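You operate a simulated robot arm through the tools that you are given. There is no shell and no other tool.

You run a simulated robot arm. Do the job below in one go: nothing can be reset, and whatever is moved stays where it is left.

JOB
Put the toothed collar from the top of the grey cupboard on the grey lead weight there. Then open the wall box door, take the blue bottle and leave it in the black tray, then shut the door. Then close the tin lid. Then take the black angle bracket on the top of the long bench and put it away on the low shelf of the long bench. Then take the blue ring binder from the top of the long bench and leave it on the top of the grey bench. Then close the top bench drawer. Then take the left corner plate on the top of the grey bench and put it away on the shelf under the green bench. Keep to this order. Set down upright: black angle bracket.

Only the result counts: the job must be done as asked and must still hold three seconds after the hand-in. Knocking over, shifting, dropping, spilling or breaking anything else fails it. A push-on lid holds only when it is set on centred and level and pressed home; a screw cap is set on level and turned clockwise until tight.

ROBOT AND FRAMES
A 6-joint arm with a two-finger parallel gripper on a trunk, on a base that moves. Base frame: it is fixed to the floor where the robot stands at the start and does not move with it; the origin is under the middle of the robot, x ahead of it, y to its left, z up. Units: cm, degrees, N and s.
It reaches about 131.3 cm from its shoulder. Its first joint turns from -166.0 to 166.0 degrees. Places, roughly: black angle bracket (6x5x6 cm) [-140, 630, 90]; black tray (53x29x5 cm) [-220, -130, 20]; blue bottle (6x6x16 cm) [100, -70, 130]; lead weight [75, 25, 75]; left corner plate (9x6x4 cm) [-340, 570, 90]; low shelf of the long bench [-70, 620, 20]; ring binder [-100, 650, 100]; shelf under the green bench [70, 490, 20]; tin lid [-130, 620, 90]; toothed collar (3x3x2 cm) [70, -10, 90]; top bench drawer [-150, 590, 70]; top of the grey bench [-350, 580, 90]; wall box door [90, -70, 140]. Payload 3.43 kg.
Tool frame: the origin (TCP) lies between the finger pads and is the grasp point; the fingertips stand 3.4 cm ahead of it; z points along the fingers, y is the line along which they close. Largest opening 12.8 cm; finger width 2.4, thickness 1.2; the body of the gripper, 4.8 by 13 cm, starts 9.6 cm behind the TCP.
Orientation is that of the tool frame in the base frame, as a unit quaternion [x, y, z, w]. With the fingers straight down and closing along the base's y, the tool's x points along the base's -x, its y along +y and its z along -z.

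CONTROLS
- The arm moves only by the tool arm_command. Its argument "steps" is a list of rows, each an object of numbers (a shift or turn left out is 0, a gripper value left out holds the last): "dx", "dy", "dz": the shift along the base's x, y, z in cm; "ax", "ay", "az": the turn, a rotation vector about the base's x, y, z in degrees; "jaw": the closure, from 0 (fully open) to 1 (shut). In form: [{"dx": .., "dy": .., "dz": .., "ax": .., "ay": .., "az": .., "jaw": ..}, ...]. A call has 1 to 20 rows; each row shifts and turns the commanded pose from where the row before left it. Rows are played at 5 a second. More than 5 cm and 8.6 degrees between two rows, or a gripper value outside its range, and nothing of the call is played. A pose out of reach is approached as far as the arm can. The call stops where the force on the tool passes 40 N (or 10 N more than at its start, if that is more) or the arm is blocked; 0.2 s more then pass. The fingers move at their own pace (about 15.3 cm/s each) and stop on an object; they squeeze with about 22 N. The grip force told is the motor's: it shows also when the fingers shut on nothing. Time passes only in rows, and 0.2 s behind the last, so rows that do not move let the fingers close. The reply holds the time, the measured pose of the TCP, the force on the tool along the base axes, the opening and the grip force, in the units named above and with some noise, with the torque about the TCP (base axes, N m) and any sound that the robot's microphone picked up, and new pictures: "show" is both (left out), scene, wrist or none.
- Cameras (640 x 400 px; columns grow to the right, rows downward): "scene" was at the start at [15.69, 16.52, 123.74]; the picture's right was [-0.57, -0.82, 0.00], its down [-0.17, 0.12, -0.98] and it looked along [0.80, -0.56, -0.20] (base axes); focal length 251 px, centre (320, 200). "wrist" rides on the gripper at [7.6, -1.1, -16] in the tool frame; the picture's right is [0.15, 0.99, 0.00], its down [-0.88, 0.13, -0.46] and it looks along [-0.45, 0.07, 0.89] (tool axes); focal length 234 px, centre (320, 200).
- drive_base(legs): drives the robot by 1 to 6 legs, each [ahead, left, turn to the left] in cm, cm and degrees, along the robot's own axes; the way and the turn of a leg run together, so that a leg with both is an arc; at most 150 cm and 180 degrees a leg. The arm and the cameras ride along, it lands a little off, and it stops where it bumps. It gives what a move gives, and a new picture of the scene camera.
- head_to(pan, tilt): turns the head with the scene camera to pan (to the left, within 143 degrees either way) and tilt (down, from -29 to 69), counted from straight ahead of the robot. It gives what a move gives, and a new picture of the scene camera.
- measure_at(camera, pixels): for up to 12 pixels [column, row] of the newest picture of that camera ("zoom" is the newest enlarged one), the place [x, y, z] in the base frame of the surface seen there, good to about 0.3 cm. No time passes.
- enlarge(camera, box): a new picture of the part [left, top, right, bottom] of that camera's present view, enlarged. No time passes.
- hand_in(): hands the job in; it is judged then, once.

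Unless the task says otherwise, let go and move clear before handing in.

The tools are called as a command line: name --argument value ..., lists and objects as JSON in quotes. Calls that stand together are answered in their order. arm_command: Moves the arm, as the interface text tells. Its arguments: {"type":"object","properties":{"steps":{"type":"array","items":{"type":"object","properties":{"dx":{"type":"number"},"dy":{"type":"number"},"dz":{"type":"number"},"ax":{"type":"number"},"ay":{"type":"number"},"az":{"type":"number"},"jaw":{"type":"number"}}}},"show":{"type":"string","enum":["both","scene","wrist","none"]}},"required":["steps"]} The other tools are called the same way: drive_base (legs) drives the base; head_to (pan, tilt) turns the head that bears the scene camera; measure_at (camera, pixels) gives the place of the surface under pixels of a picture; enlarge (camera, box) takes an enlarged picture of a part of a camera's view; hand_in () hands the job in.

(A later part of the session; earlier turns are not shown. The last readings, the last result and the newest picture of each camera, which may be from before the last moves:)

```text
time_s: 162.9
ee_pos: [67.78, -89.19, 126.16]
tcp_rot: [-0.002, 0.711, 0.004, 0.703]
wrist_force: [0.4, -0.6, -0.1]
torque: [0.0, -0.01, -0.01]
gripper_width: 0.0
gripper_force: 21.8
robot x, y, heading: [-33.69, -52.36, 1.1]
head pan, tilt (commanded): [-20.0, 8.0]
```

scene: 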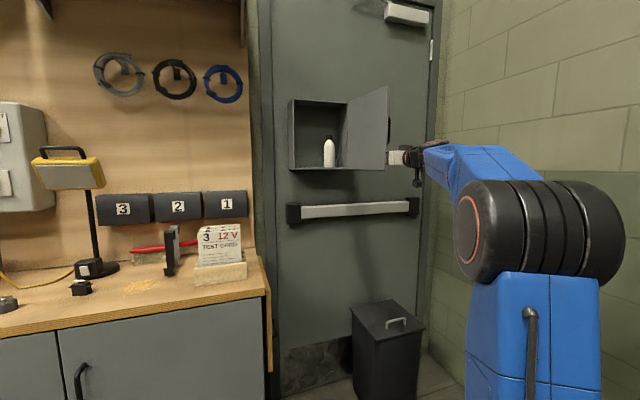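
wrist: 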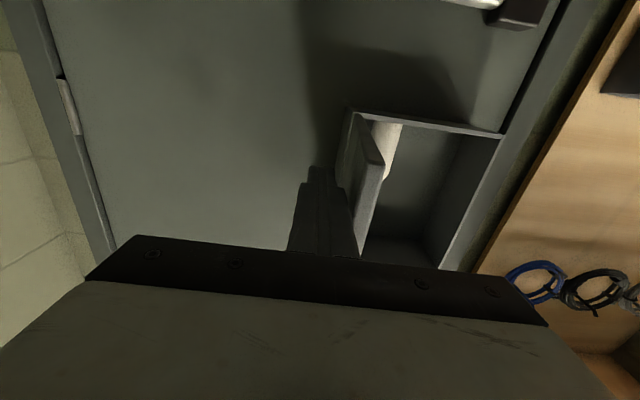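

The finger is now at the door. I'll keep sweeping left along the arc.

arm_command --steps '[{"dy": 0.8}, {"dy": 0.8}, {"dy": 0.8}, {"dy": 0.8}, {"dy": 0.8}, {"dy": 0.8}, {"dx": 0.1, "dy": 0.8}, {"dx": 0.1, "dy": 0.8}, {"dx": 0.15, "dy": 0.8}, {"dx": 0.15, "dy": 0.8}, {"dx": 0.2, "dy": 0.8}, {"dx": 0.2, "dy": 0.8}, {"dx": 0}]'

```text
time_s: 165.7
ee_pos: [68.71, -79.58, 126.15]
tcp_rot: [-0.001, 0.71, 0.003, 0.704]
wrist_force: [0.2, 0.4, -0.2]
torque: [0.01, 0.02, 0.0]
gripper_width: 0.02
gripper_force: 22.2
robot x, y, heading: [-33.55, -52.43, 1.4]
head pan, tilt (commanded): [-20.0, 8.0]
```

scene: 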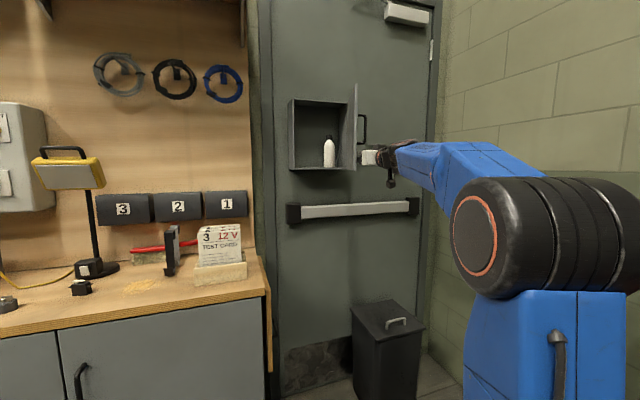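
wrist: 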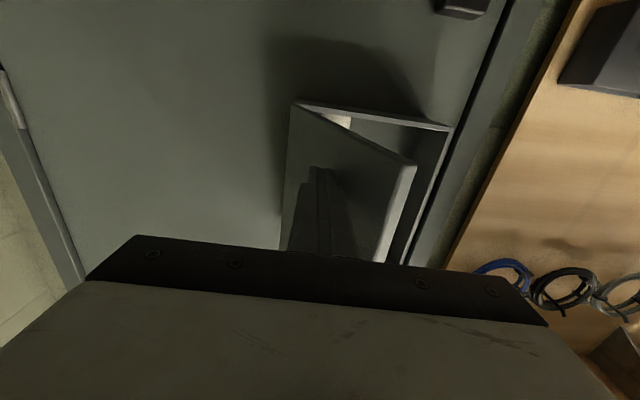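

The door is swinging shut. I'll follow the arc further, gradually pushing forward.

arm_command --steps '[{"dx": 0.2, "dy": 1.0}, {"dx": 0.2, "dy": 1.0}, {"dx": 0.2, "dy": 1.0}, {"dx": 0.3, "dy": 0.9}, {"dx": 0.6, "dy": 0.9}, {"dx": 0.6, "dy": 0.9}, {"dx": 0.7, "dy": 0.9}, {"dx": 0.8, "dy": 0.8}, {"dx": 0.8, "dy": 0.8}, {"dx": 0.8, "dy": 0.8}, {"dx": 0.9, "dy": 0.6}, {"dx": 0.9, "dy": 0.6}, {"dx": 0.9, "dy": 0.6}, {"dx": 0}]'

```text
time_s: 168.7
ee_pos: [76.56, -68.65, 126.31]
tcp_rot: [-0.002, 0.71, 0.003, 0.705]
wrist_force: [0.8, -0.1, 0.5]
torque: [-0.01, 0.0, -0.01]
gripper_width: 0.02
gripper_force: 21.9
robot x, y, heading: [-33.81, -52.42, 1.3]
head pan, tilt (commanded): [-20.0, 8.0]
```

scene: 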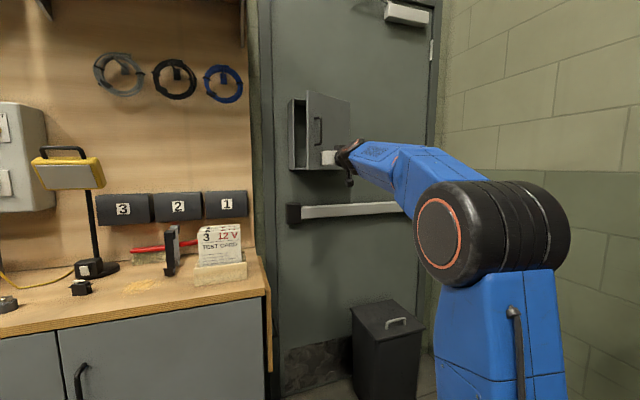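
wrist: 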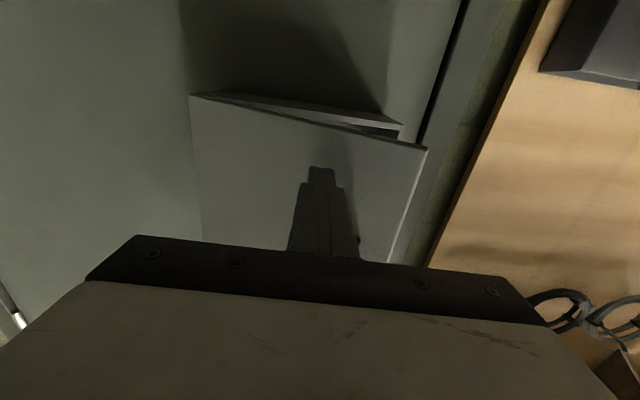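

The door is about 25° from shut. I'll push forward gently until it seats.

arm_command --steps '[{"dx": 0.9, "dy": 0.4}, {"dx": 0.9, "dy": 0.4}, {"dx": 0.9, "dy": 0.3}, {"dx": 0.9, "dy": 0.3}, {"dx": 0.9, "dy": 0.2}, {"dx": 0.9, "dy": 0.2}, {"dx": 0.9}, {"dx": 0.9}, {"dx": 0.8}, {"dx": 0.6}, {"dx": 0.4}, {"dx": 0.4}, {"dx": 0.3}, {"dx": 0.3}, {"dx": 0}]'

```text
time_s: 171.6
ee_pos: [86.04, -66.9, 126.32]
tcp_rot: [-0.003, 0.712, 0.005, 0.703]
wrist_force: [-13.2, 0.6, -2.6]
torque: [0.02, -0.05, -0.06]
gripper_width: 0.03
gripper_force: 22.3
robot x, y, heading: [-33.45, -52.61, 1.3]
head pan, tilt (commanded): [-20.0, 8.0]
stopped in row 14: the force on the tool passed its limit at 51 N (the readings are from after the stop); the commanded pose is now the measured one
```

scene: 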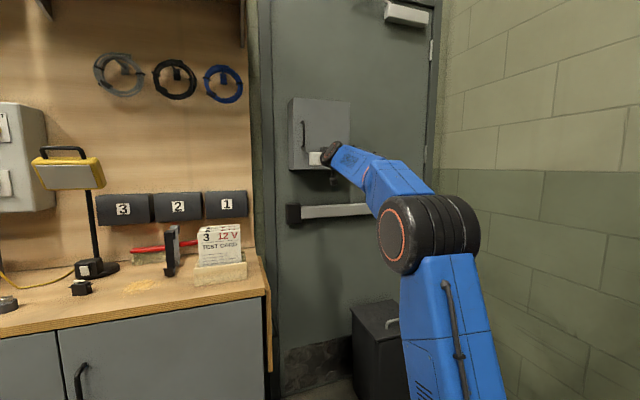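
wrist: 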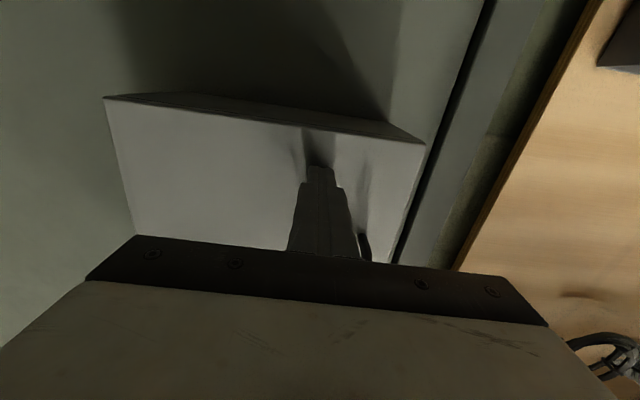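

The door is home: tip at x≈89.4 with a hard stop. I'll back off and verify it stays shut.

arm_command --steps '[{"dx": -0.5}, {"dx": -1.5}, {"dx": -3}, {"dx": -3}, {"dx": -3}, {"dx": -3}, {"dx": -3}, {"dx": 0}]' --show "scene"

measure_at --camera "scene" --pixels '[[296, 102], [347, 105], [294, 160], [330, 105], [310, 110]]'

enlarge --camera "scene" --box '[270, 80, 400, 200]'

```text
time_s: 173.4
ee_pos: [69.28, -66.95, 126.0]
tcp_rot: [-0.002, 0.712, 0.004, 0.702]
wrist_force: [0.2, -0.1, 0.2]
torque: [0.01, 0.0, 0.0]
gripper_width: 0.0
gripper_force: 21.7
robot x, y, heading: [-33.62, -52.92, 1.1]
head pan, tilt (commanded): [-20.0, 8.0]
```

scene: 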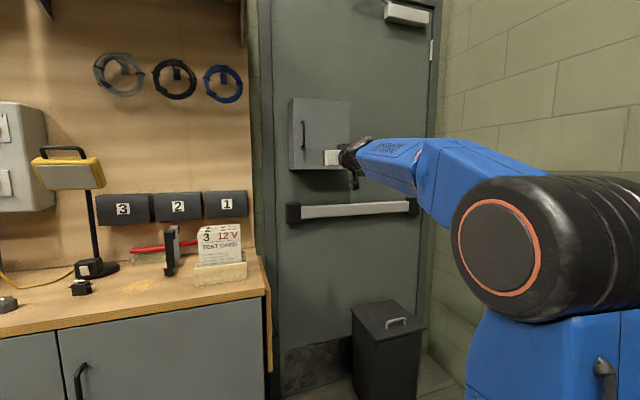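

```text
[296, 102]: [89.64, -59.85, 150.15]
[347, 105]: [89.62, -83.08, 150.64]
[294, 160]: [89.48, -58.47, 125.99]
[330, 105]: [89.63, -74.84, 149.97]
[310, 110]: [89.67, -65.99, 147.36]
```

```text
3.33 times, centred on (335, 140) of scene
```

zoom: 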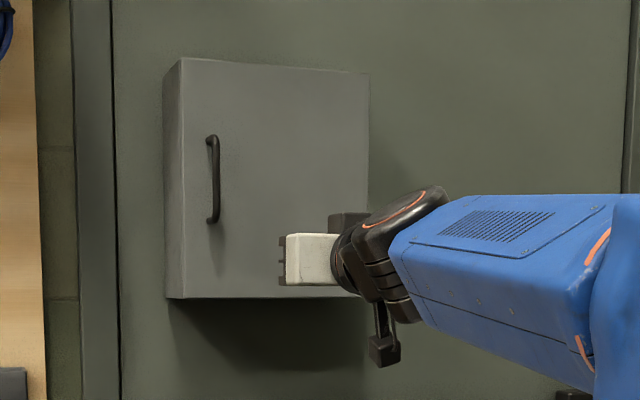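

The door is shut flush at x≈89.6. Next comes the long bench, so I'll fold the arm to the fingers-down travel pose.

arm_command --steps '[{"dx": -3.5, "dy": 0.8, "dz": -1.3, "ay": 8.2}, {"dx": -3.5, "dy": 0.8, "dz": -1.3, "ay": 8.2}, {"dx": -3.5, "dy": 0.8, "dz": -1.3, "ay": 8.2}, {"dx": -3.5, "dy": 0.8, "dz": -1.3, "ay": 8.2}, {"dx": -3.5, "dy": 0.8, "dz": -1.3, "ay": 8.2}, {"dx": -3.5, "dy": 0.8, "dz": -1.3, "ay": 8.2}, {"dx": -3.5, "dy": 0.8, "dz": -1.3, "ay": 8.2}, {"dx": -3.5, "dy": 0.8, "dz": -1.3, "ay": 8.2}, {"dx": -3.5, "dy": 0.8, "dz": -1.3, "ay": 8.2}, {"dx": -3.5, "dy": 0.8, "dz": -1.3, "ay": 8.2}, {"dx": -3.5, "dy": 0.8, "dz": -1.3, "ay": 8.0}, {"dx": 0}]' --show "scene"

```text
time_s: 176.0
ee_pos: [30.61, -58.17, 111.7]
tcp_rot: [0.001, 1.0, 0.005, -0.006]
wrist_force: [-0.7, 0.2, -0.7]
torque: [-0.01, 0.0, 0.0]
gripper_width: 0.0
gripper_force: 22.1
robot x, y, heading: [-33.68, -52.65, 1.0]
head pan, tilt (commanded): [-20.0, 8.0]
```

scene: 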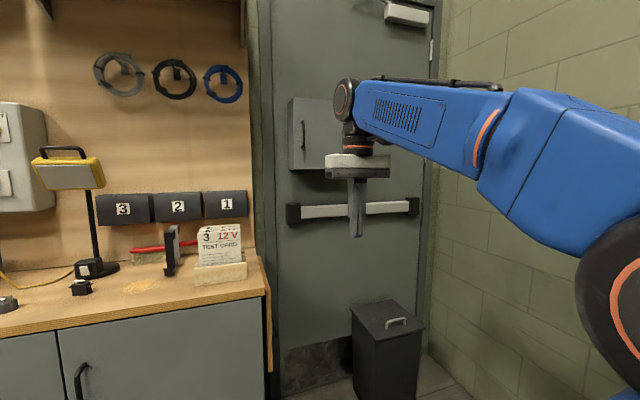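

Arm folded. I'll drive back-left to about (−129,6), turn left 90° and go 150 cm toward the long bench.

drive_base --legs '[[-95, 60, 0], [0, 0, 89]]'

head_to --pan 0 --tilt 15

```text
time_s: 185.6
ee_pos: [-125.28, 68.93, 111.89]
tcp_rot: [-0.707, 0.707, -0.002, -0.007]
wrist_force: [0.3, 0.2, -0.1]
torque: [-0.02, 0.0, -0.03]
gripper_width: 0.0
gripper_force: 21.7
robot x, y, heading: [-130.97, 4.47, 91.2]
head pan, tilt (commanded): [-20.0, 8.0]
```

scene: 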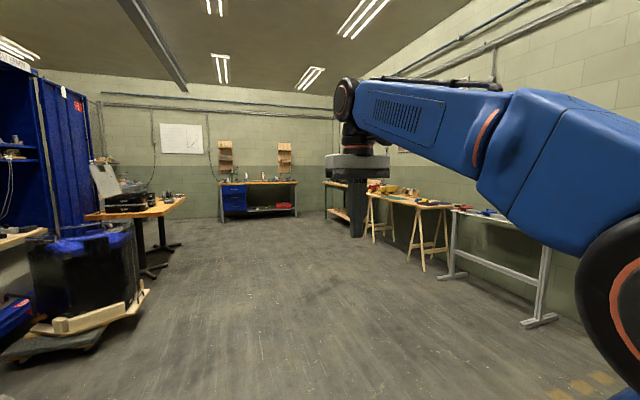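

```text
time_s: 186.4
ee_pos: [-125.24, 69.03, 111.79]
tcp_rot: [-0.706, 0.708, -0.001, -0.008]
wrist_force: [0.0, 0.0, 0.6]
torque: [0.02, -0.02, 0.01]
gripper_width: 0.0
gripper_force: 21.7
robot x, y, heading: [-130.94, 4.91, 91.1]
head pan, tilt (commanded): [0.0, 15.0]
```

scene: 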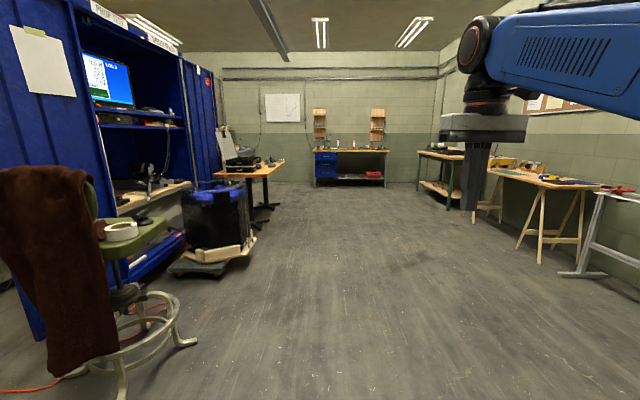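

measure_at --camera "scene" --pixels '[[255, 240], [192, 340], [270, 210], [285, 160], [475, 220], [520, 235], [314, 185], [385, 185], [350, 152], [420, 190], [325, 158]]'

drive_base --legs '[[145, 0, -1.1]]'

```text
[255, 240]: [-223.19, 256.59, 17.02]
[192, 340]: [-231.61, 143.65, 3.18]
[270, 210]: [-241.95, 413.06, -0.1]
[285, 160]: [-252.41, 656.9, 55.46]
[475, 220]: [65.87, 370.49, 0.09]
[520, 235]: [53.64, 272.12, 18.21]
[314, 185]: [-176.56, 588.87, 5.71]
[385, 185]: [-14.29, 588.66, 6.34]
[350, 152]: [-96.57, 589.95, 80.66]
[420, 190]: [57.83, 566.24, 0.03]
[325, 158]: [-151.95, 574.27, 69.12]
```

```text
time_s: 193.6
ee_pos: [-125.86, 213.67, 111.82]
tcp_rot: [-0.7, 0.714, -0.001, -0.007]
wrist_force: [0.6, -0.6, 0.4]
torque: [0.01, 0.02, 0.02]
gripper_width: 0.0
gripper_force: 22.2
robot x, y, heading: [-132.1, 149.77, 90.3]
head pan, tilt (commanded): [0.0, 15.0]
```

scene: 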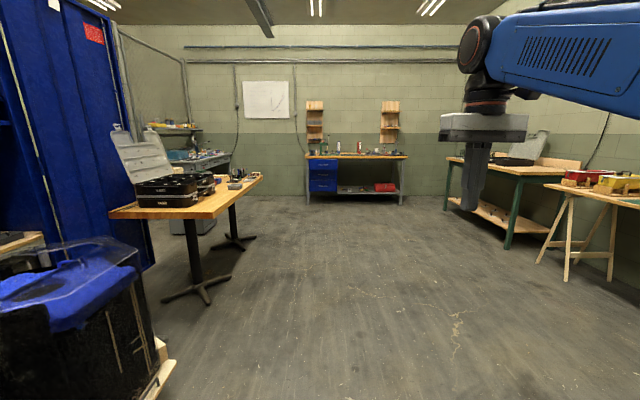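

The corridor is clear. I'll advance to y≈460 and then look at the bench top.

drive_base --legs '[[150, 0, -0.3], [150, 0, 0]]'

head_to --pan 8 --tilt 22

```text
time_s: 207.9
ee_pos: [-128.75, 511.34, 111.91]
tcp_rot: [-0.7, 0.714, -0.001, -0.009]
wrist_force: [-0.9, -0.1, -0.2]
torque: [-0.04, 0.03, -0.01]
gripper_width: 0.01
gripper_force: 22.2
robot x, y, heading: [-135.26, 446.91, 90.3]
head pan, tilt (commanded): [0.0, 15.0]
```

scene: 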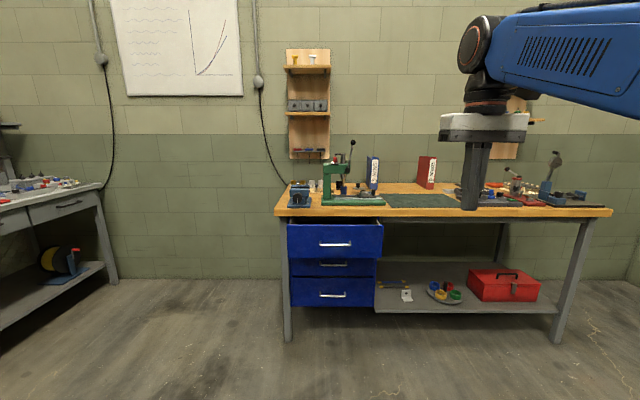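

```text
time_s: 208.6
ee_pos: [-128.7, 511.24, 111.9]
tcp_rot: [-0.701, 0.713, -0.001, -0.007]
wrist_force: [-1.0, -0.6, -0.2]
torque: [0.02, -0.03, 0.0]
gripper_width: 0.0
gripper_force: 22.4
robot x, y, heading: [-135.37, 446.87, 90.2]
head pan, tilt (commanded): [8.0, 22.0]
```

scene: 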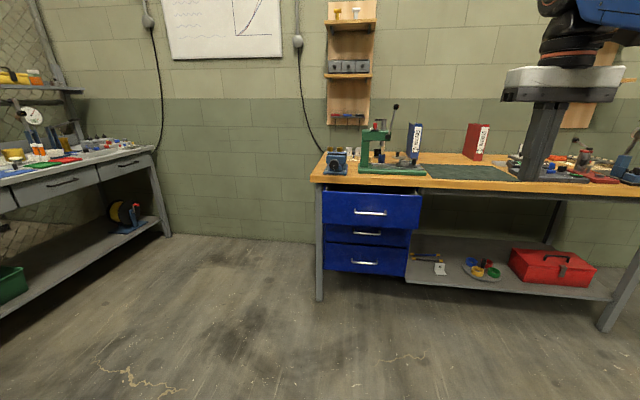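

The long bench is in view: the top drawer is open, with a blue binder at (413,140) and a red one at (476,140). I'll zoom in on the bench top.

enlarge --camera "scene" --box '[305, 95, 525, 215]'

measure_at --camera "scene" --pixels '[[413, 140], [476, 140], [336, 162], [395, 170], [315, 180], [450, 186], [370, 212], [368, 193], [440, 270], [570, 270], [324, 200], [412, 195]]'

```text
2.91 times, centred on (415, 155) of scene
```

zoom: 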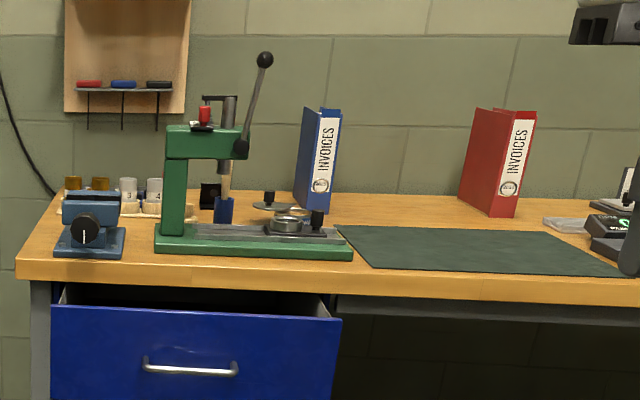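

```text
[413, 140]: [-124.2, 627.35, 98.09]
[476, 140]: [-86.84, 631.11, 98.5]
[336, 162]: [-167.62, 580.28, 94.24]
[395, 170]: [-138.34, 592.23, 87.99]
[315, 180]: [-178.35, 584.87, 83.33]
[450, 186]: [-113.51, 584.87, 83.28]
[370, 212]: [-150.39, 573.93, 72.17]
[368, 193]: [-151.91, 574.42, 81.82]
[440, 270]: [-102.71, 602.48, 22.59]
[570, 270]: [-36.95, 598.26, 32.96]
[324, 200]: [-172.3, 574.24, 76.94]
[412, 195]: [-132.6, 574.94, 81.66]
```

measure_at --camera "zoom" --pixels '[[265, 60], [240, 148], [230, 100], [175, 145], [210, 195], [290, 225], [268, 205], [270, 195], [318, 215], [170, 240], [345, 255], [325, 110]]'

enlarge --camera "scene" --box '[355, 140, 435, 190]'

```text
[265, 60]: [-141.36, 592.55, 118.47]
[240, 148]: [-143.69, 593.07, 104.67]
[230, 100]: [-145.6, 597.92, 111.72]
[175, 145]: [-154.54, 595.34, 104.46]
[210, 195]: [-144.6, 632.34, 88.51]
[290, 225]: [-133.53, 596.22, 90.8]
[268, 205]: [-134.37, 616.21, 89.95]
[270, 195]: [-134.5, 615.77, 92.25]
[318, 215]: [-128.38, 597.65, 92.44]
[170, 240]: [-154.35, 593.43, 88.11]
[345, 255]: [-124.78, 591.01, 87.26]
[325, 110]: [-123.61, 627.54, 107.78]
```

```text
8.00 times, centred on (395, 165) of scene
```

zoom: 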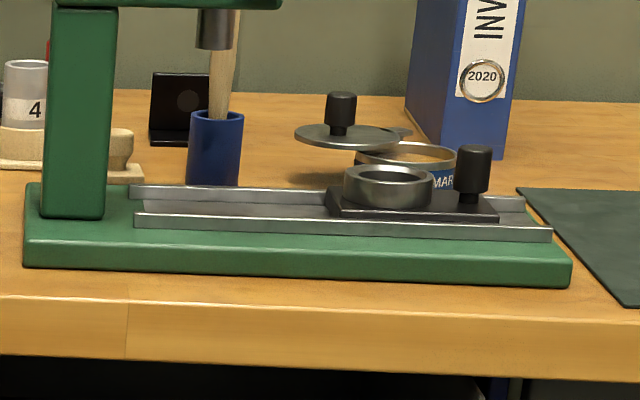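

The tin sits behind the press with its round knobbed lid swung aside to the left (zoom 345,135), and the black bracket is at zoom (180,105). I'll raise the arm and drive closer to see from above.

arm_command --steps '[{"dz": 4}, {"dz": 4}, {"dz": 4}, {"dz": 4}, {"dx": 0}]' --show "none"

drive_base --legs '[[65, 0, 0]]'

head_to --pan 0 --tilt 28

```text
time_s: 209.8
ee_pos: [-128.65, 511.18, 116.62]
tcp_rot: [-0.701, 0.714, 0.002, -0.006]
wrist_force: [-0.4, -0.1, -0.6]
torque: [0.01, 0.02, -0.04]
gripper_width: 0.0
gripper_force: 22.4
out of reach, approached as far as the arm can: row 2, 3, 4
robot x, y, heading: [-134.88, 447.32, 90.4]
head pan, tilt (commanded): [8.0, 22.0]
```

```text
time_s: 213.4
ee_pos: [-129.64, 575.78, 116.52]
tcp_rot: [-0.702, 0.712, 0.002, -0.005]
wrist_force: [0.8, -0.1, -0.6]
torque: [-0.01, 0.02, 0.01]
gripper_width: 0.01
gripper_force: 21.8
robot x, y, heading: [-135.96, 511.31, 90.5]
head pan, tilt (commanded): [8.0, 22.0]
```

scene: 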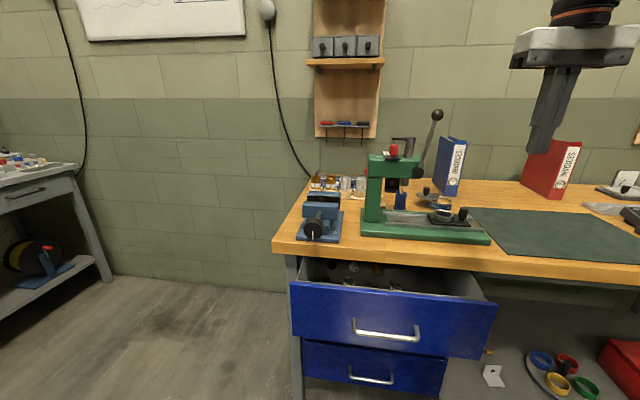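

```text
time_s: 214.1
ee_pos: [-129.67, 575.65, 116.66]
tcp_rot: [-0.703, 0.712, 0.002, -0.005]
wrist_force: [-0.5, 0.3, -0.2]
torque: [0.02, -0.01, -0.02]
gripper_width: 0.0
gripper_force: 22.1
robot x, y, heading: [-135.75, 511.5, 90.7]
head pan, tilt (commanded): [0.0, 28.0]
```

scene: 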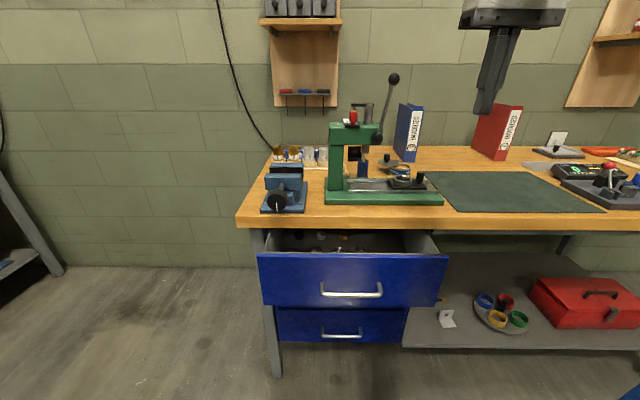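

enlarge --camera "scene" --box '[325, 130, 445, 210]'

measure_at --camera "zoom" --pixels '[[340, 122], [330, 165], [300, 150], [400, 180], [430, 190], [395, 165], [160, 120], [200, 150], [420, 120], [540, 115], [440, 255], [490, 250]]'

```text
5.00 times, centred on (385, 170) of scene
```

zoom: 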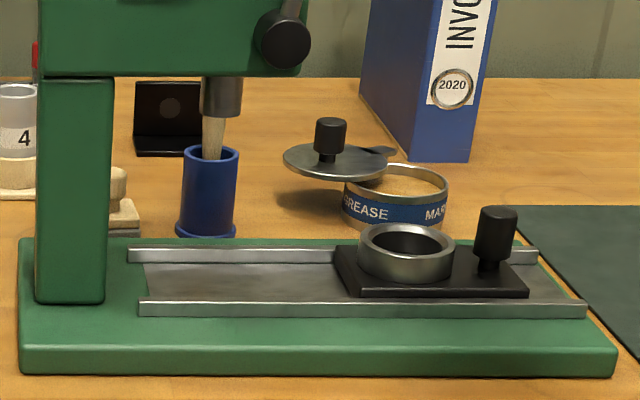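

```text
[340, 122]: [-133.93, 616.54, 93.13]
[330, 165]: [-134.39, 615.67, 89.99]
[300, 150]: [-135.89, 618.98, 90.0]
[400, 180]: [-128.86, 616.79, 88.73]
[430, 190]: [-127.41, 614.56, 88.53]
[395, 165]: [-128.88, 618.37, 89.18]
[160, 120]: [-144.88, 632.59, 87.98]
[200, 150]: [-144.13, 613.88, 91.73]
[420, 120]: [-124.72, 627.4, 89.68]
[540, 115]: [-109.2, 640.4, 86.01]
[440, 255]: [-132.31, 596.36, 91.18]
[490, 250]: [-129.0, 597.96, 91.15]
```

A grease tin with a swivel lid: the lid pivots near zoom (380,150). I'll zoom closer.

enlarge --camera "scene" --box '[376, 150, 418, 178]'

measure_at --camera "zoom" --pixels '[[150, 160], [60, 165], [250, 155], [170, 125], [170, 200], [280, 130], [310, 120], [185, 40], [185, 80], [430, 190], [260, 200], [345, 160]]'

```text
14.29 times, centred on (397, 164) of scene
```

zoom: 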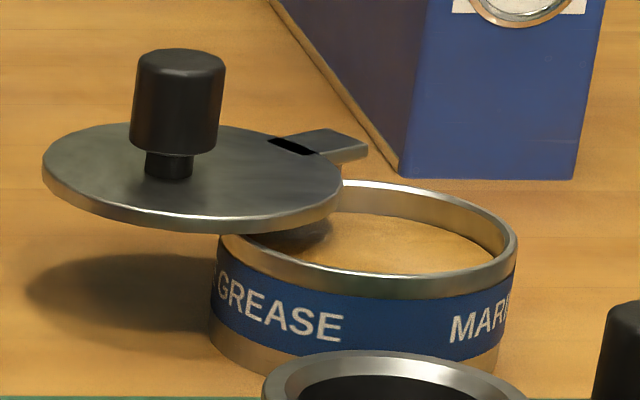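

```text
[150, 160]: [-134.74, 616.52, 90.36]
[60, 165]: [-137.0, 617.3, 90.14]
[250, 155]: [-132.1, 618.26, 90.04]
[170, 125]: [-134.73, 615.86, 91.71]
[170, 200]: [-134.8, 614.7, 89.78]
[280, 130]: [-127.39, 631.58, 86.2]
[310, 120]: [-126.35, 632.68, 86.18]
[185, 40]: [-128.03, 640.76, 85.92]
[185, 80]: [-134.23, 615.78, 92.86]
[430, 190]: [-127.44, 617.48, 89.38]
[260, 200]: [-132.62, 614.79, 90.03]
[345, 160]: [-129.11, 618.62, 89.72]
```

measure_at --camera "zoom" --pixels '[[385, 283], [400, 187], [226, 245], [511, 245], [46, 168], [338, 190], [235, 128], [150, 222], [335, 140], [360, 150], [318, 150], [290, 145]]'

```text
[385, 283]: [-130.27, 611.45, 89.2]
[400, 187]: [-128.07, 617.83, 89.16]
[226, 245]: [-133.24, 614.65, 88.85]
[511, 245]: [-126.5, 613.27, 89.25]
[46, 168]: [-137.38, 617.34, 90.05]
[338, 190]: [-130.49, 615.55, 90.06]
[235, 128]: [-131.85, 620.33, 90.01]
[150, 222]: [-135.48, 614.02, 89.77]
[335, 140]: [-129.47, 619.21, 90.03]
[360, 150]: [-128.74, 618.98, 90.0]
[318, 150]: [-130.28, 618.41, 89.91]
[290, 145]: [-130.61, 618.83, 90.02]
```

The lid (centre ≈(−133.8,616.9)) swivels about a pivot near (−129.6,619.1) above the tin (centre ≈(−129.5,614.4)). It needs about +63° of turning. I'll check the wrist view for nearby obstacles such as the blue cup with its stick.

arm_command --steps '[{"dy": 3}, {"dy": 3}, {"dx": 0}]'

```text
time_s: 214.9
ee_pos: [-129.63, 581.77, 116.69]
tcp_rot: [-0.703, 0.711, 0.003, -0.006]
wrist_force: [-0.9, 0.4, 0.1]
torque: [0.01, -0.01, 0.02]
gripper_width: 0.0
gripper_force: 22.1
robot x, y, heading: [-135.67, 511.49, 90.8]
head pan, tilt (commanded): [0.0, 28.0]
```

scene: 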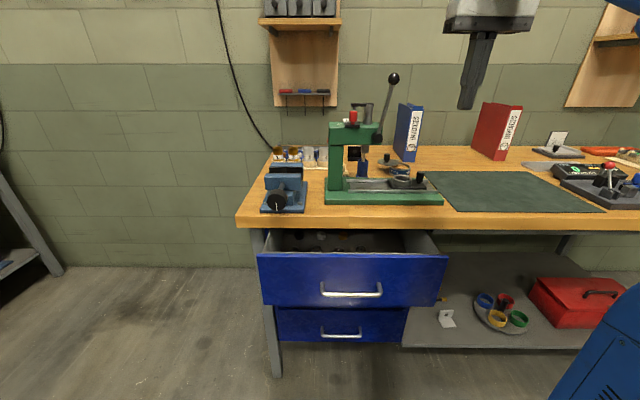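
wrist: 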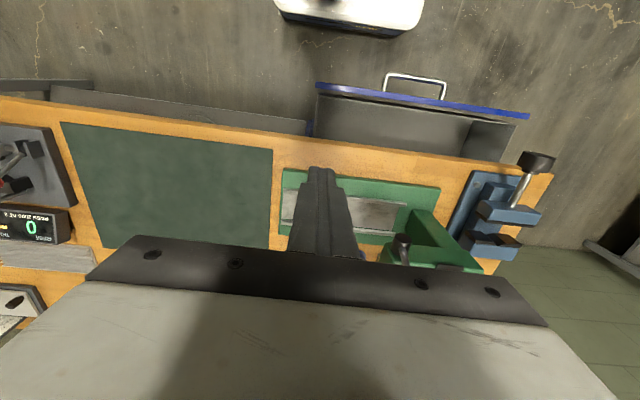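

enlarge --camera "scene" --box '[320, 65, 430, 185]'

measure_at --camera "scene" --pixels '[[352, 116], [368, 106], [372, 115], [360, 106], [393, 79], [379, 138], [403, 105], [420, 106], [412, 103], [407, 160]]'

```text
3.33 times, centred on (375, 125) of scene
```

zoom: 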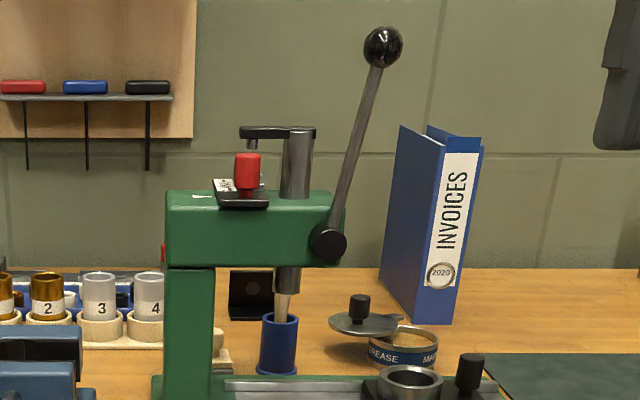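

```text
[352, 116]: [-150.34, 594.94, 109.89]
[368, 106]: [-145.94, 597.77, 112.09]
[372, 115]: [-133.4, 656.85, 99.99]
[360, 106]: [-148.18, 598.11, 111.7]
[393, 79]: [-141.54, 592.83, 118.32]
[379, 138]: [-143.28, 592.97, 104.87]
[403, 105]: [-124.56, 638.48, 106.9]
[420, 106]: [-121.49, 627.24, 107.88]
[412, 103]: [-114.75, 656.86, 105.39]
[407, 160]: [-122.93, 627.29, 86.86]
```

The stick's top is below z≈104 and the lever knob is at (−141.5,592.8,118.3). I'll shift right, drive 13 cm closer for reach, then move over the tin area.

arm_command --steps '[{"dx": 3}, {"dx": 2}, {"dx": 0}]' --show "none"

drive_base --legs '[[13, 0, 0]]'

arm_command --steps '[{"dy": 3, "jaw": 0.6}, {"dy": 4}, {"dy": 4}, {"dy": 3}, {"dx": 0}]'

```text
time_s: 215.7
ee_pos: [-124.51, 581.88, 116.62]
tcp_rot: [-0.703, 0.712, 0.002, -0.005]
wrist_force: [0.0, 0.2, -0.2]
torque: [0.04, -0.03, 0.02]
gripper_width: 0.0
gripper_force: 21.7
robot x, y, heading: [-135.95, 511.63, 90.6]
head pan, tilt (commanded): [0.0, 28.0]
```

```text
time_s: 217.0
ee_pos: [-124.7, 594.67, 116.53]
tcp_rot: [-0.703, 0.712, 0.002, -0.005]
wrist_force: [0.6, -0.4, -0.2]
torque: [0.0, 0.05, 0.0]
gripper_width: 0.0
gripper_force: 22.3
robot x, y, heading: [-136.16, 524.81, 90.4]
head pan, tilt (commanded): [0.0, 28.0]
```

scene: 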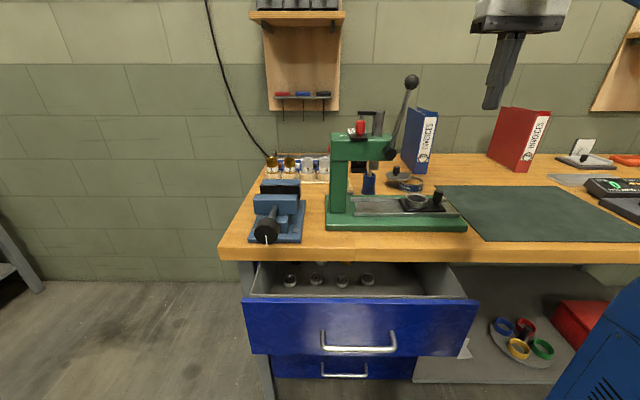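

```text
time_s: 218.2
ee_pos: [-124.77, 608.48, 115.12]
tcp_rot: [-0.703, 0.711, 0.004, -0.003]
wrist_force: [0.0, -0.4, 0.1]
torque: [0.04, 0.03, -0.01]
gripper_width: 5.11
gripper_force: 0.0
out of reach, approached as far as the arm can: row 3, 4
robot x, y, heading: [-136.11, 524.74, 90.7]
head pan, tilt (commanded): [0.0, 28.0]
```

scene: 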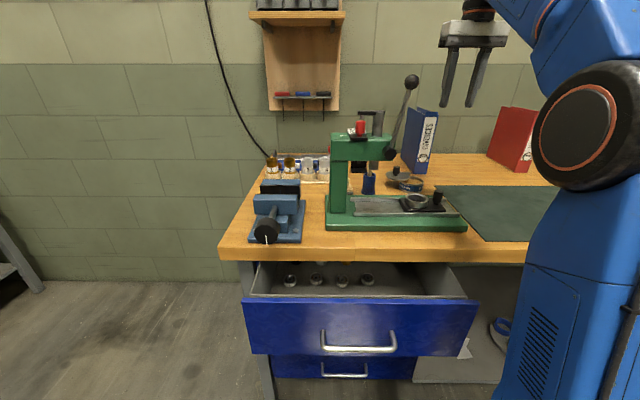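
wrist: 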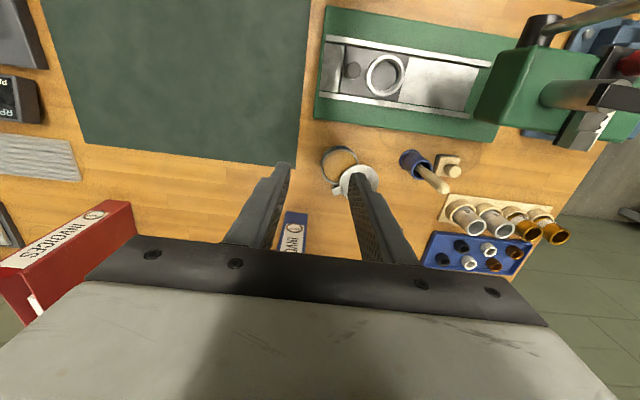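

The wrist view from above shows the tin at (340,160), the lid at (358,180) and the cup with its stick at (420,165). I'll zoom and measure.

enlarge --camera "wrist" --box '[300, 130, 480, 250]'

measure_at --camera "zoom" --pixels '[[140, 100], [105, 100], [170, 75], [205, 140], [250, 170], [275, 155], [125, 200], [200, 215], [420, 125], [510, 200], [535, 130], [180, 155]]'

```text
3.33 times, centred on (390, 190) of wrist
```

zoom: 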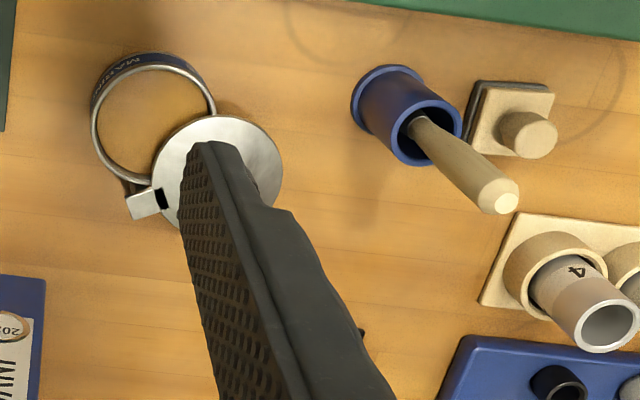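

```text
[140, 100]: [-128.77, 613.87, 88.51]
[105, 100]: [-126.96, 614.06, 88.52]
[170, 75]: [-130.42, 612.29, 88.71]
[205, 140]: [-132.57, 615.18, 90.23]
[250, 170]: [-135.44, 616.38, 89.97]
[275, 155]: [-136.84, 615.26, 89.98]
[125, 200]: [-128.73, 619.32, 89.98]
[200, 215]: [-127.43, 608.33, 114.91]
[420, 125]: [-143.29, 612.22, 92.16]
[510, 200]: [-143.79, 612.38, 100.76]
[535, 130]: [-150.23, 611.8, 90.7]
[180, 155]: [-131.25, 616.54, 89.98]
```

The lid centre is ≈(−133.7,616.9), the pivot ≈(−129.7,619.2) and the tin centre ≈(−129.5,614.7). I'll yaw −62° so the finger pads face the swing direction and go above the knob.

arm_command --steps '[{"dx": -1.14, "dy": 1.05, "dz": -0.6, "az": -7.75, "jaw": 0.72}, {"dx": -1.14, "dy": 1.05, "dz": -0.6, "az": -7.75}, {"dx": -1.14, "dy": 1.05, "dz": -0.6, "az": -7.75}, {"dx": -1.14, "dy": 1.05, "dz": -0.6, "az": -7.75}, {"dx": -1.14, "dy": 1.05, "dz": -0.6, "az": -7.75}, {"dx": -1.14, "dy": 1.05, "dz": -0.6, "az": -7.75}, {"dx": -1.14, "dy": 1.05, "dz": -0.6, "az": -7.75}, {"dx": -1.14, "dy": 1.05, "dz": -0.6, "az": -7.75}, {"dx": 0}]'

```text
time_s: 220.2
ee_pos: [-133.84, 616.85, 110.54]
tcp_rot: [-0.235, 0.972, 0.004, -0.004]
wrist_force: [0.1, 0.1, -0.1]
torque: [0.01, 0.0, 0.0]
gripper_width: 3.58
gripper_force: 0.0
robot x, y, heading: [-136.21, 524.37, 90.8]
head pan, tilt (commanded): [0.0, 28.0]
```

scene: 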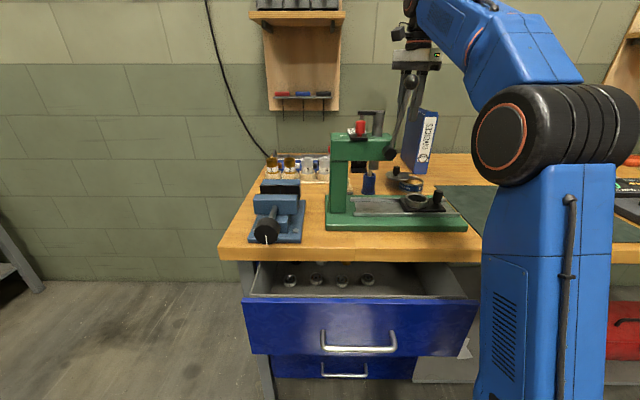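
wrist: 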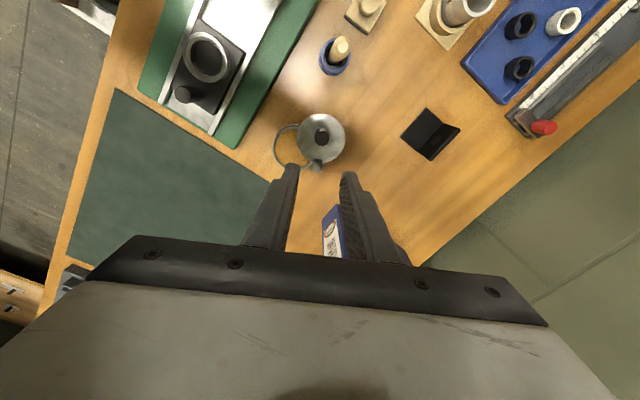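

Clear view: lid at (320,138) with its knob, bracket at (430,134). I'll zoom to measure the knob, pivot and tin rim.

enlarge --camera "wrist" --box '[265, 105, 355, 180]'

measure_at --camera "zoom" --pixels '[[405, 215], [405, 240], [395, 100], [530, 210], [265, 200], [460, 330], [360, 390], [100, 290], [200, 300], [220, 150], [300, 380], [390, 330]]'

```text
5.33 times, centred on (310, 142) of wrist
```

zoom: 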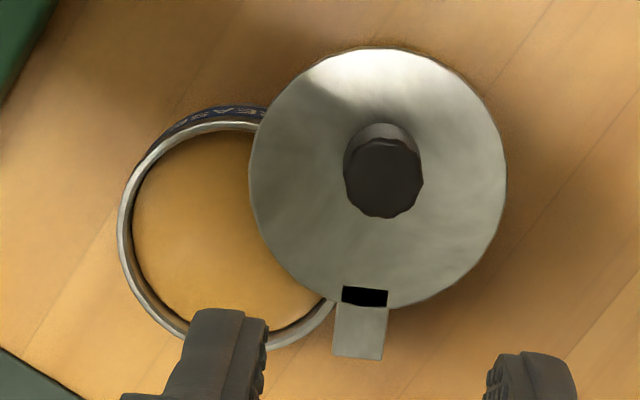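

```text
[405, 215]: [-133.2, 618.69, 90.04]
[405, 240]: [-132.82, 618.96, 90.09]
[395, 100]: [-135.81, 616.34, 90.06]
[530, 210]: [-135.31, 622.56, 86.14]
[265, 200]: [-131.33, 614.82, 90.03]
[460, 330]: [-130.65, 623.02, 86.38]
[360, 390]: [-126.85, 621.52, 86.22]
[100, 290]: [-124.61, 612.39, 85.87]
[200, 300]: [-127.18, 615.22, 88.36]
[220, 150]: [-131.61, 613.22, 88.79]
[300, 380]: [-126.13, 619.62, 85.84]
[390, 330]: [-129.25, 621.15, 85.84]
```

measure_at --camera "zoom" --pixels '[[385, 180], [385, 150], [383, 130], [385, 210], [355, 180], [418, 180], [360, 335], [345, 320], [375, 345], [125, 235], [230, 115], [320, 330]]'

```text
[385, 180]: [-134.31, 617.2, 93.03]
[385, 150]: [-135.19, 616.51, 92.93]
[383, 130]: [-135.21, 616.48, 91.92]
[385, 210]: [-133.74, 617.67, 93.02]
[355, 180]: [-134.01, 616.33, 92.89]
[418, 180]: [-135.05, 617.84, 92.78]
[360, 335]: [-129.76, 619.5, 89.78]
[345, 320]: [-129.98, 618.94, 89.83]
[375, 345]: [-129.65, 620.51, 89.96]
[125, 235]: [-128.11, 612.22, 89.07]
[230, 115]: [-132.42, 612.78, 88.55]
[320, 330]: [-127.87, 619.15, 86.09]
```

The knob centre is ≈(−134.35,617.15), top z 93, radius ≈1.05; the lid plane is at z 90. I'll descend with the fingers caging the knob.

arm_command --steps '[{"dx": -0.5, "dy": 0.3, "dz": -3.5}, {"dz": -4}, {"dz": -4}, {"dz": -2}, {"dx": 0}]' --show "wrist"

enlarge --camera "wrist" --box '[245, 110, 400, 240]'

```text
time_s: 221.4
ee_pos: [-134.25, 617.23, 96.94]
tcp_rot: [-0.235, 0.972, 0.005, -0.004]
wrist_force: [-0.8, 0.7, 0.2]
torque: [0.03, -0.01, 0.0]
gripper_width: 3.59
gripper_force: 0.1
robot x, y, heading: [-135.89, 524.41, 90.6]
head pan, tilt (commanded): [0.0, 28.0]
```

wrist: 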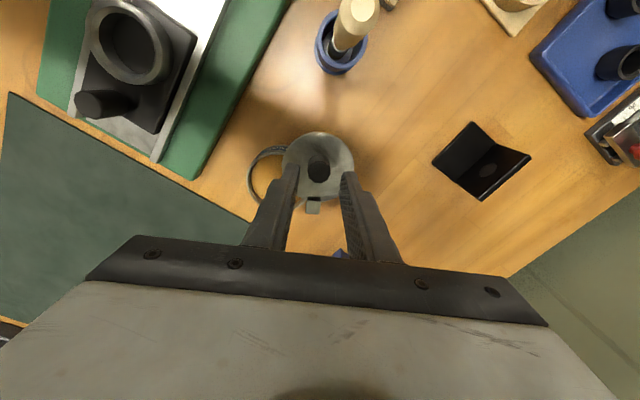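

```text
3.08 times, centred on (322, 175) of wrist
```

zoom: 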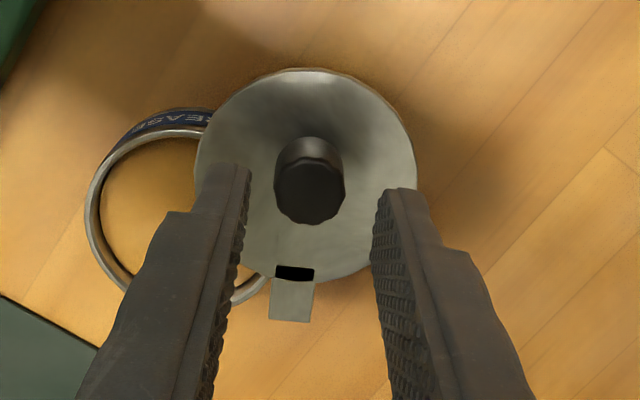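

The knob is centred between the tips. I'll lower 2.4 cm more and narrow the gap to 2.6 cm, a loose cage.

arm_command --steps '[{"dz": -1.4}, {"dz": -1.0}, {"jaw": 0.76}, {"jaw": 0.79}, {"dx": 0}]' --show "none"

enlarge --camera "wrist" --box '[245, 110, 400, 240]'

```text
time_s: 222.6
ee_pos: [-134.22, 617.1, 94.51]
tcp_rot: [-0.236, 0.972, 0.004, -0.003]
wrist_force: [-0.3, 0.5, -0.4]
torque: [0.0, -0.01, 0.0]
gripper_width: 2.67
gripper_force: 0.0
robot x, y, heading: [-135.82, 524.5, 90.7]
head pan, tilt (commanded): [0.0, 28.0]
```

```text
3.08 times, centred on (322, 175) of wrist
```

zoom: 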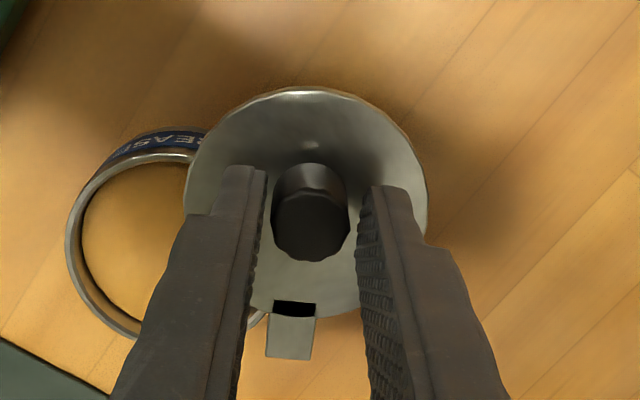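

The knob is caged. I'll swing it along the arc in small steps, rotating the gripper along, and check after two steps that the tin stays put.

arm_command --steps '[{"dx": 0.19, "dy": -0.3, "az": 4}, {"dx": 0.195, "dy": -0.3, "az": 4}, {"dx": 0.23, "dy": -0.27, "az": 4}, {"dx": 0.23, "dy": -0.27, "az": 4}, {"dx": 0}]' --show "none"

enlarge --camera "wrist" --box '[245, 110, 400, 240]'

enlarge --camera "scene" --box '[370, 140, 460, 210]'

```text
time_s: 223.8
ee_pos: [-133.58, 616.06, 94.49]
tcp_rot: [-0.369, 0.929, 0.004, -0.004]
wrist_force: [0.4, 0.6, 0.9]
torque: [-0.01, 0.0, 0.0]
gripper_width: 2.68
gripper_force: 0.1
robot x, y, heading: [-135.53, 524.81, 90.6]
head pan, tilt (commanded): [0.0, 28.0]
```

```text
3.08 times, centred on (322, 175) of wrist
```

zoom: 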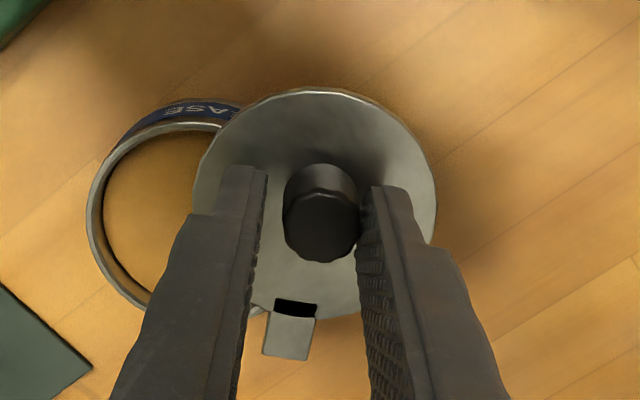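

```text
5.71 times, centred on (415, 175) of scene
```

zoom: 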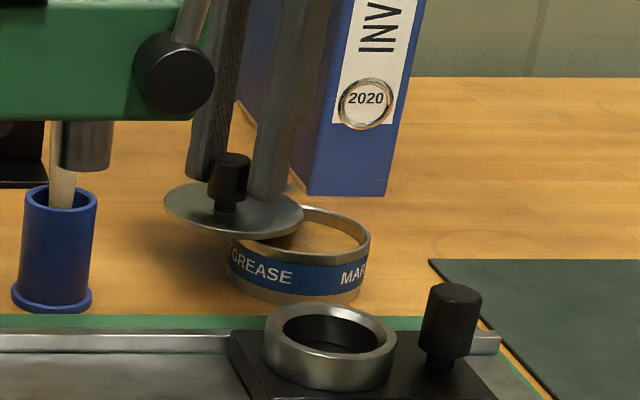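

The lid turns freely and the tin hasn't moved. I'll continue the arc.

arm_command --steps '[{"dx": 0.265, "dy": -0.24, "az": 4}, {"dx": 0.265, "dy": -0.23, "az": 4}, {"dx": 0.297, "dy": -0.2, "az": 4}, {"dx": 0.297, "dy": -0.19, "az": 4}, {"dx": 0.32, "dy": -0.155, "az": 4}, {"dx": 0.322, "dy": -0.15, "az": 4}, {"dx": 0.34, "dy": -0.11, "az": 4}, {"dx": 0.34, "dy": -0.1, "az": 4}, {"dx": 0}]' --show "none"

enlarge --camera "wrist" --box '[245, 110, 400, 240]'

enlarge --camera "scene" --box '[370, 140, 460, 210]'

```text
time_s: 225.8
ee_pos: [-131.14, 614.55, 94.5]
tcp_rot: [-0.612, 0.791, 0.002, -0.006]
wrist_force: [0.1, 0.9, -0.1]
torque: [-0.02, 0.01, 0.0]
gripper_width: 2.7
gripper_force: 0.1
robot x, y, heading: [-136.03, 524.5, 90.7]
head pan, tilt (commanded): [0.0, 28.0]
```

```text
3.08 times, centred on (322, 175) of wrist
```

zoom: 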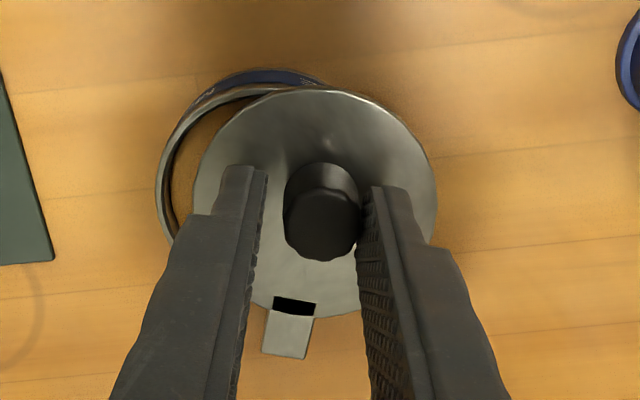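

```text
5.71 times, centred on (415, 175) of scene
```

zoom: 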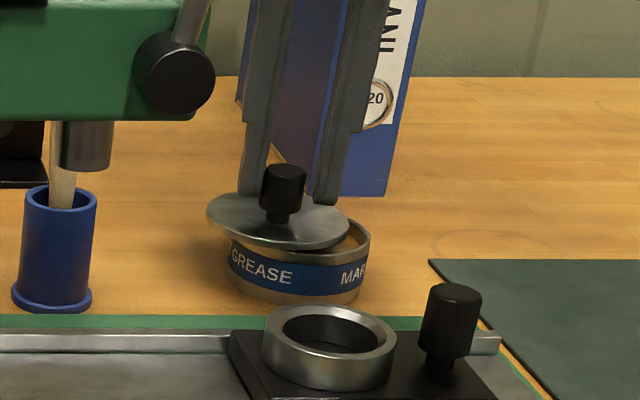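

Nearly closed. I'll continue about 16° more.

arm_command --steps '[{"dx": 0.35, "dy": -0.07, "az": 4}, {"dx": 0.352, "dy": -0.045, "az": 4}, {"dx": 0.355, "dy": -0.02, "az": 4}, {"dx": 0.355, "dy": 0.0, "az": 4}, {"dx": 0}]' --show "none"

enlarge --camera "wrist" --box '[245, 110, 400, 240]'

enlarge --camera "scene" --box '[370, 140, 460, 210]'

```text
time_s: 227.0
ee_pos: [-129.62, 614.35, 94.62]
tcp_rot: [0.716, -0.699, -0.001, 0.006]
wrist_force: [0.7, -0.3, 0.4]
torque: [0.0, 0.01, -0.03]
gripper_width: 2.69
gripper_force: 0.0
robot x, y, heading: [-135.97, 524.78, 90.9]
head pan, tilt (commanded): [0.0, 28.0]
```

```text
3.08 times, centred on (322, 175) of wrist
```

zoom: 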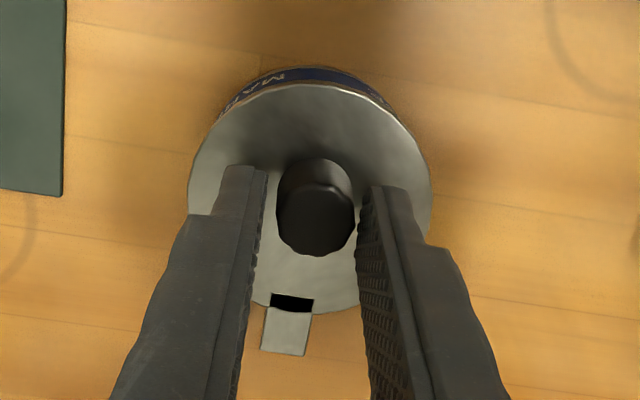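

```text
5.71 times, centred on (415, 175) of scene
```

zoom: 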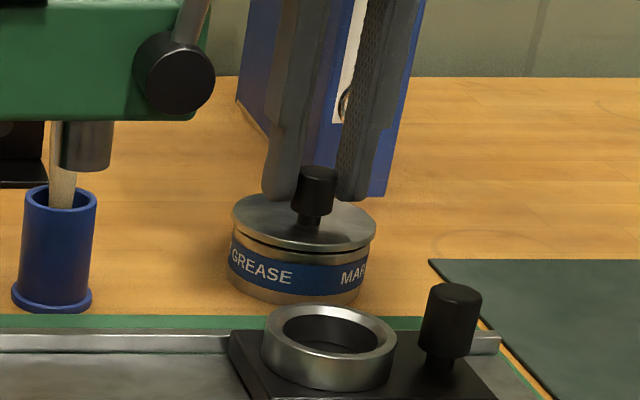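

The lid now covers the tin. I'll measure the alignment of the lid against the tin body.

measure_at --camera "zoom" --pixels '[[236, 222], [372, 235], [303, 245], [340, 205], [231, 262], [366, 275], [295, 285], [236, 205], [374, 225]]'

enlarge --camera "scene" --box '[398, 160, 428, 196]'

```text
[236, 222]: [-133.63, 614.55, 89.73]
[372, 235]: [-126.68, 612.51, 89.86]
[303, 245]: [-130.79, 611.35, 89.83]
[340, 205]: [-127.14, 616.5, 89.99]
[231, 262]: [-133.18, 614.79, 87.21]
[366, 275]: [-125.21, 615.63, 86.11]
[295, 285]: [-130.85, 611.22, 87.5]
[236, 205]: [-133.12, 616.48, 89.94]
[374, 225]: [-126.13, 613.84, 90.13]
```

```text
11.11 times, centred on (413, 178) of scene
```

zoom: 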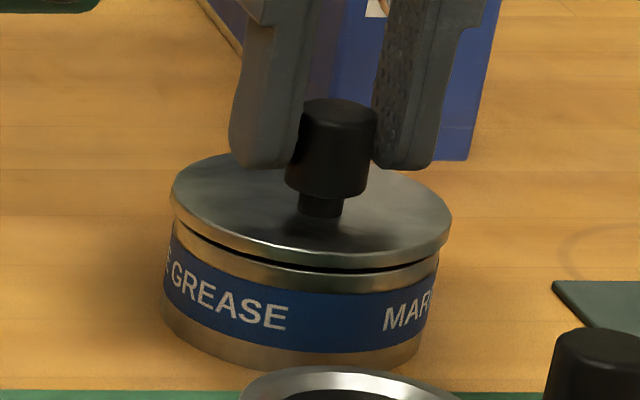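

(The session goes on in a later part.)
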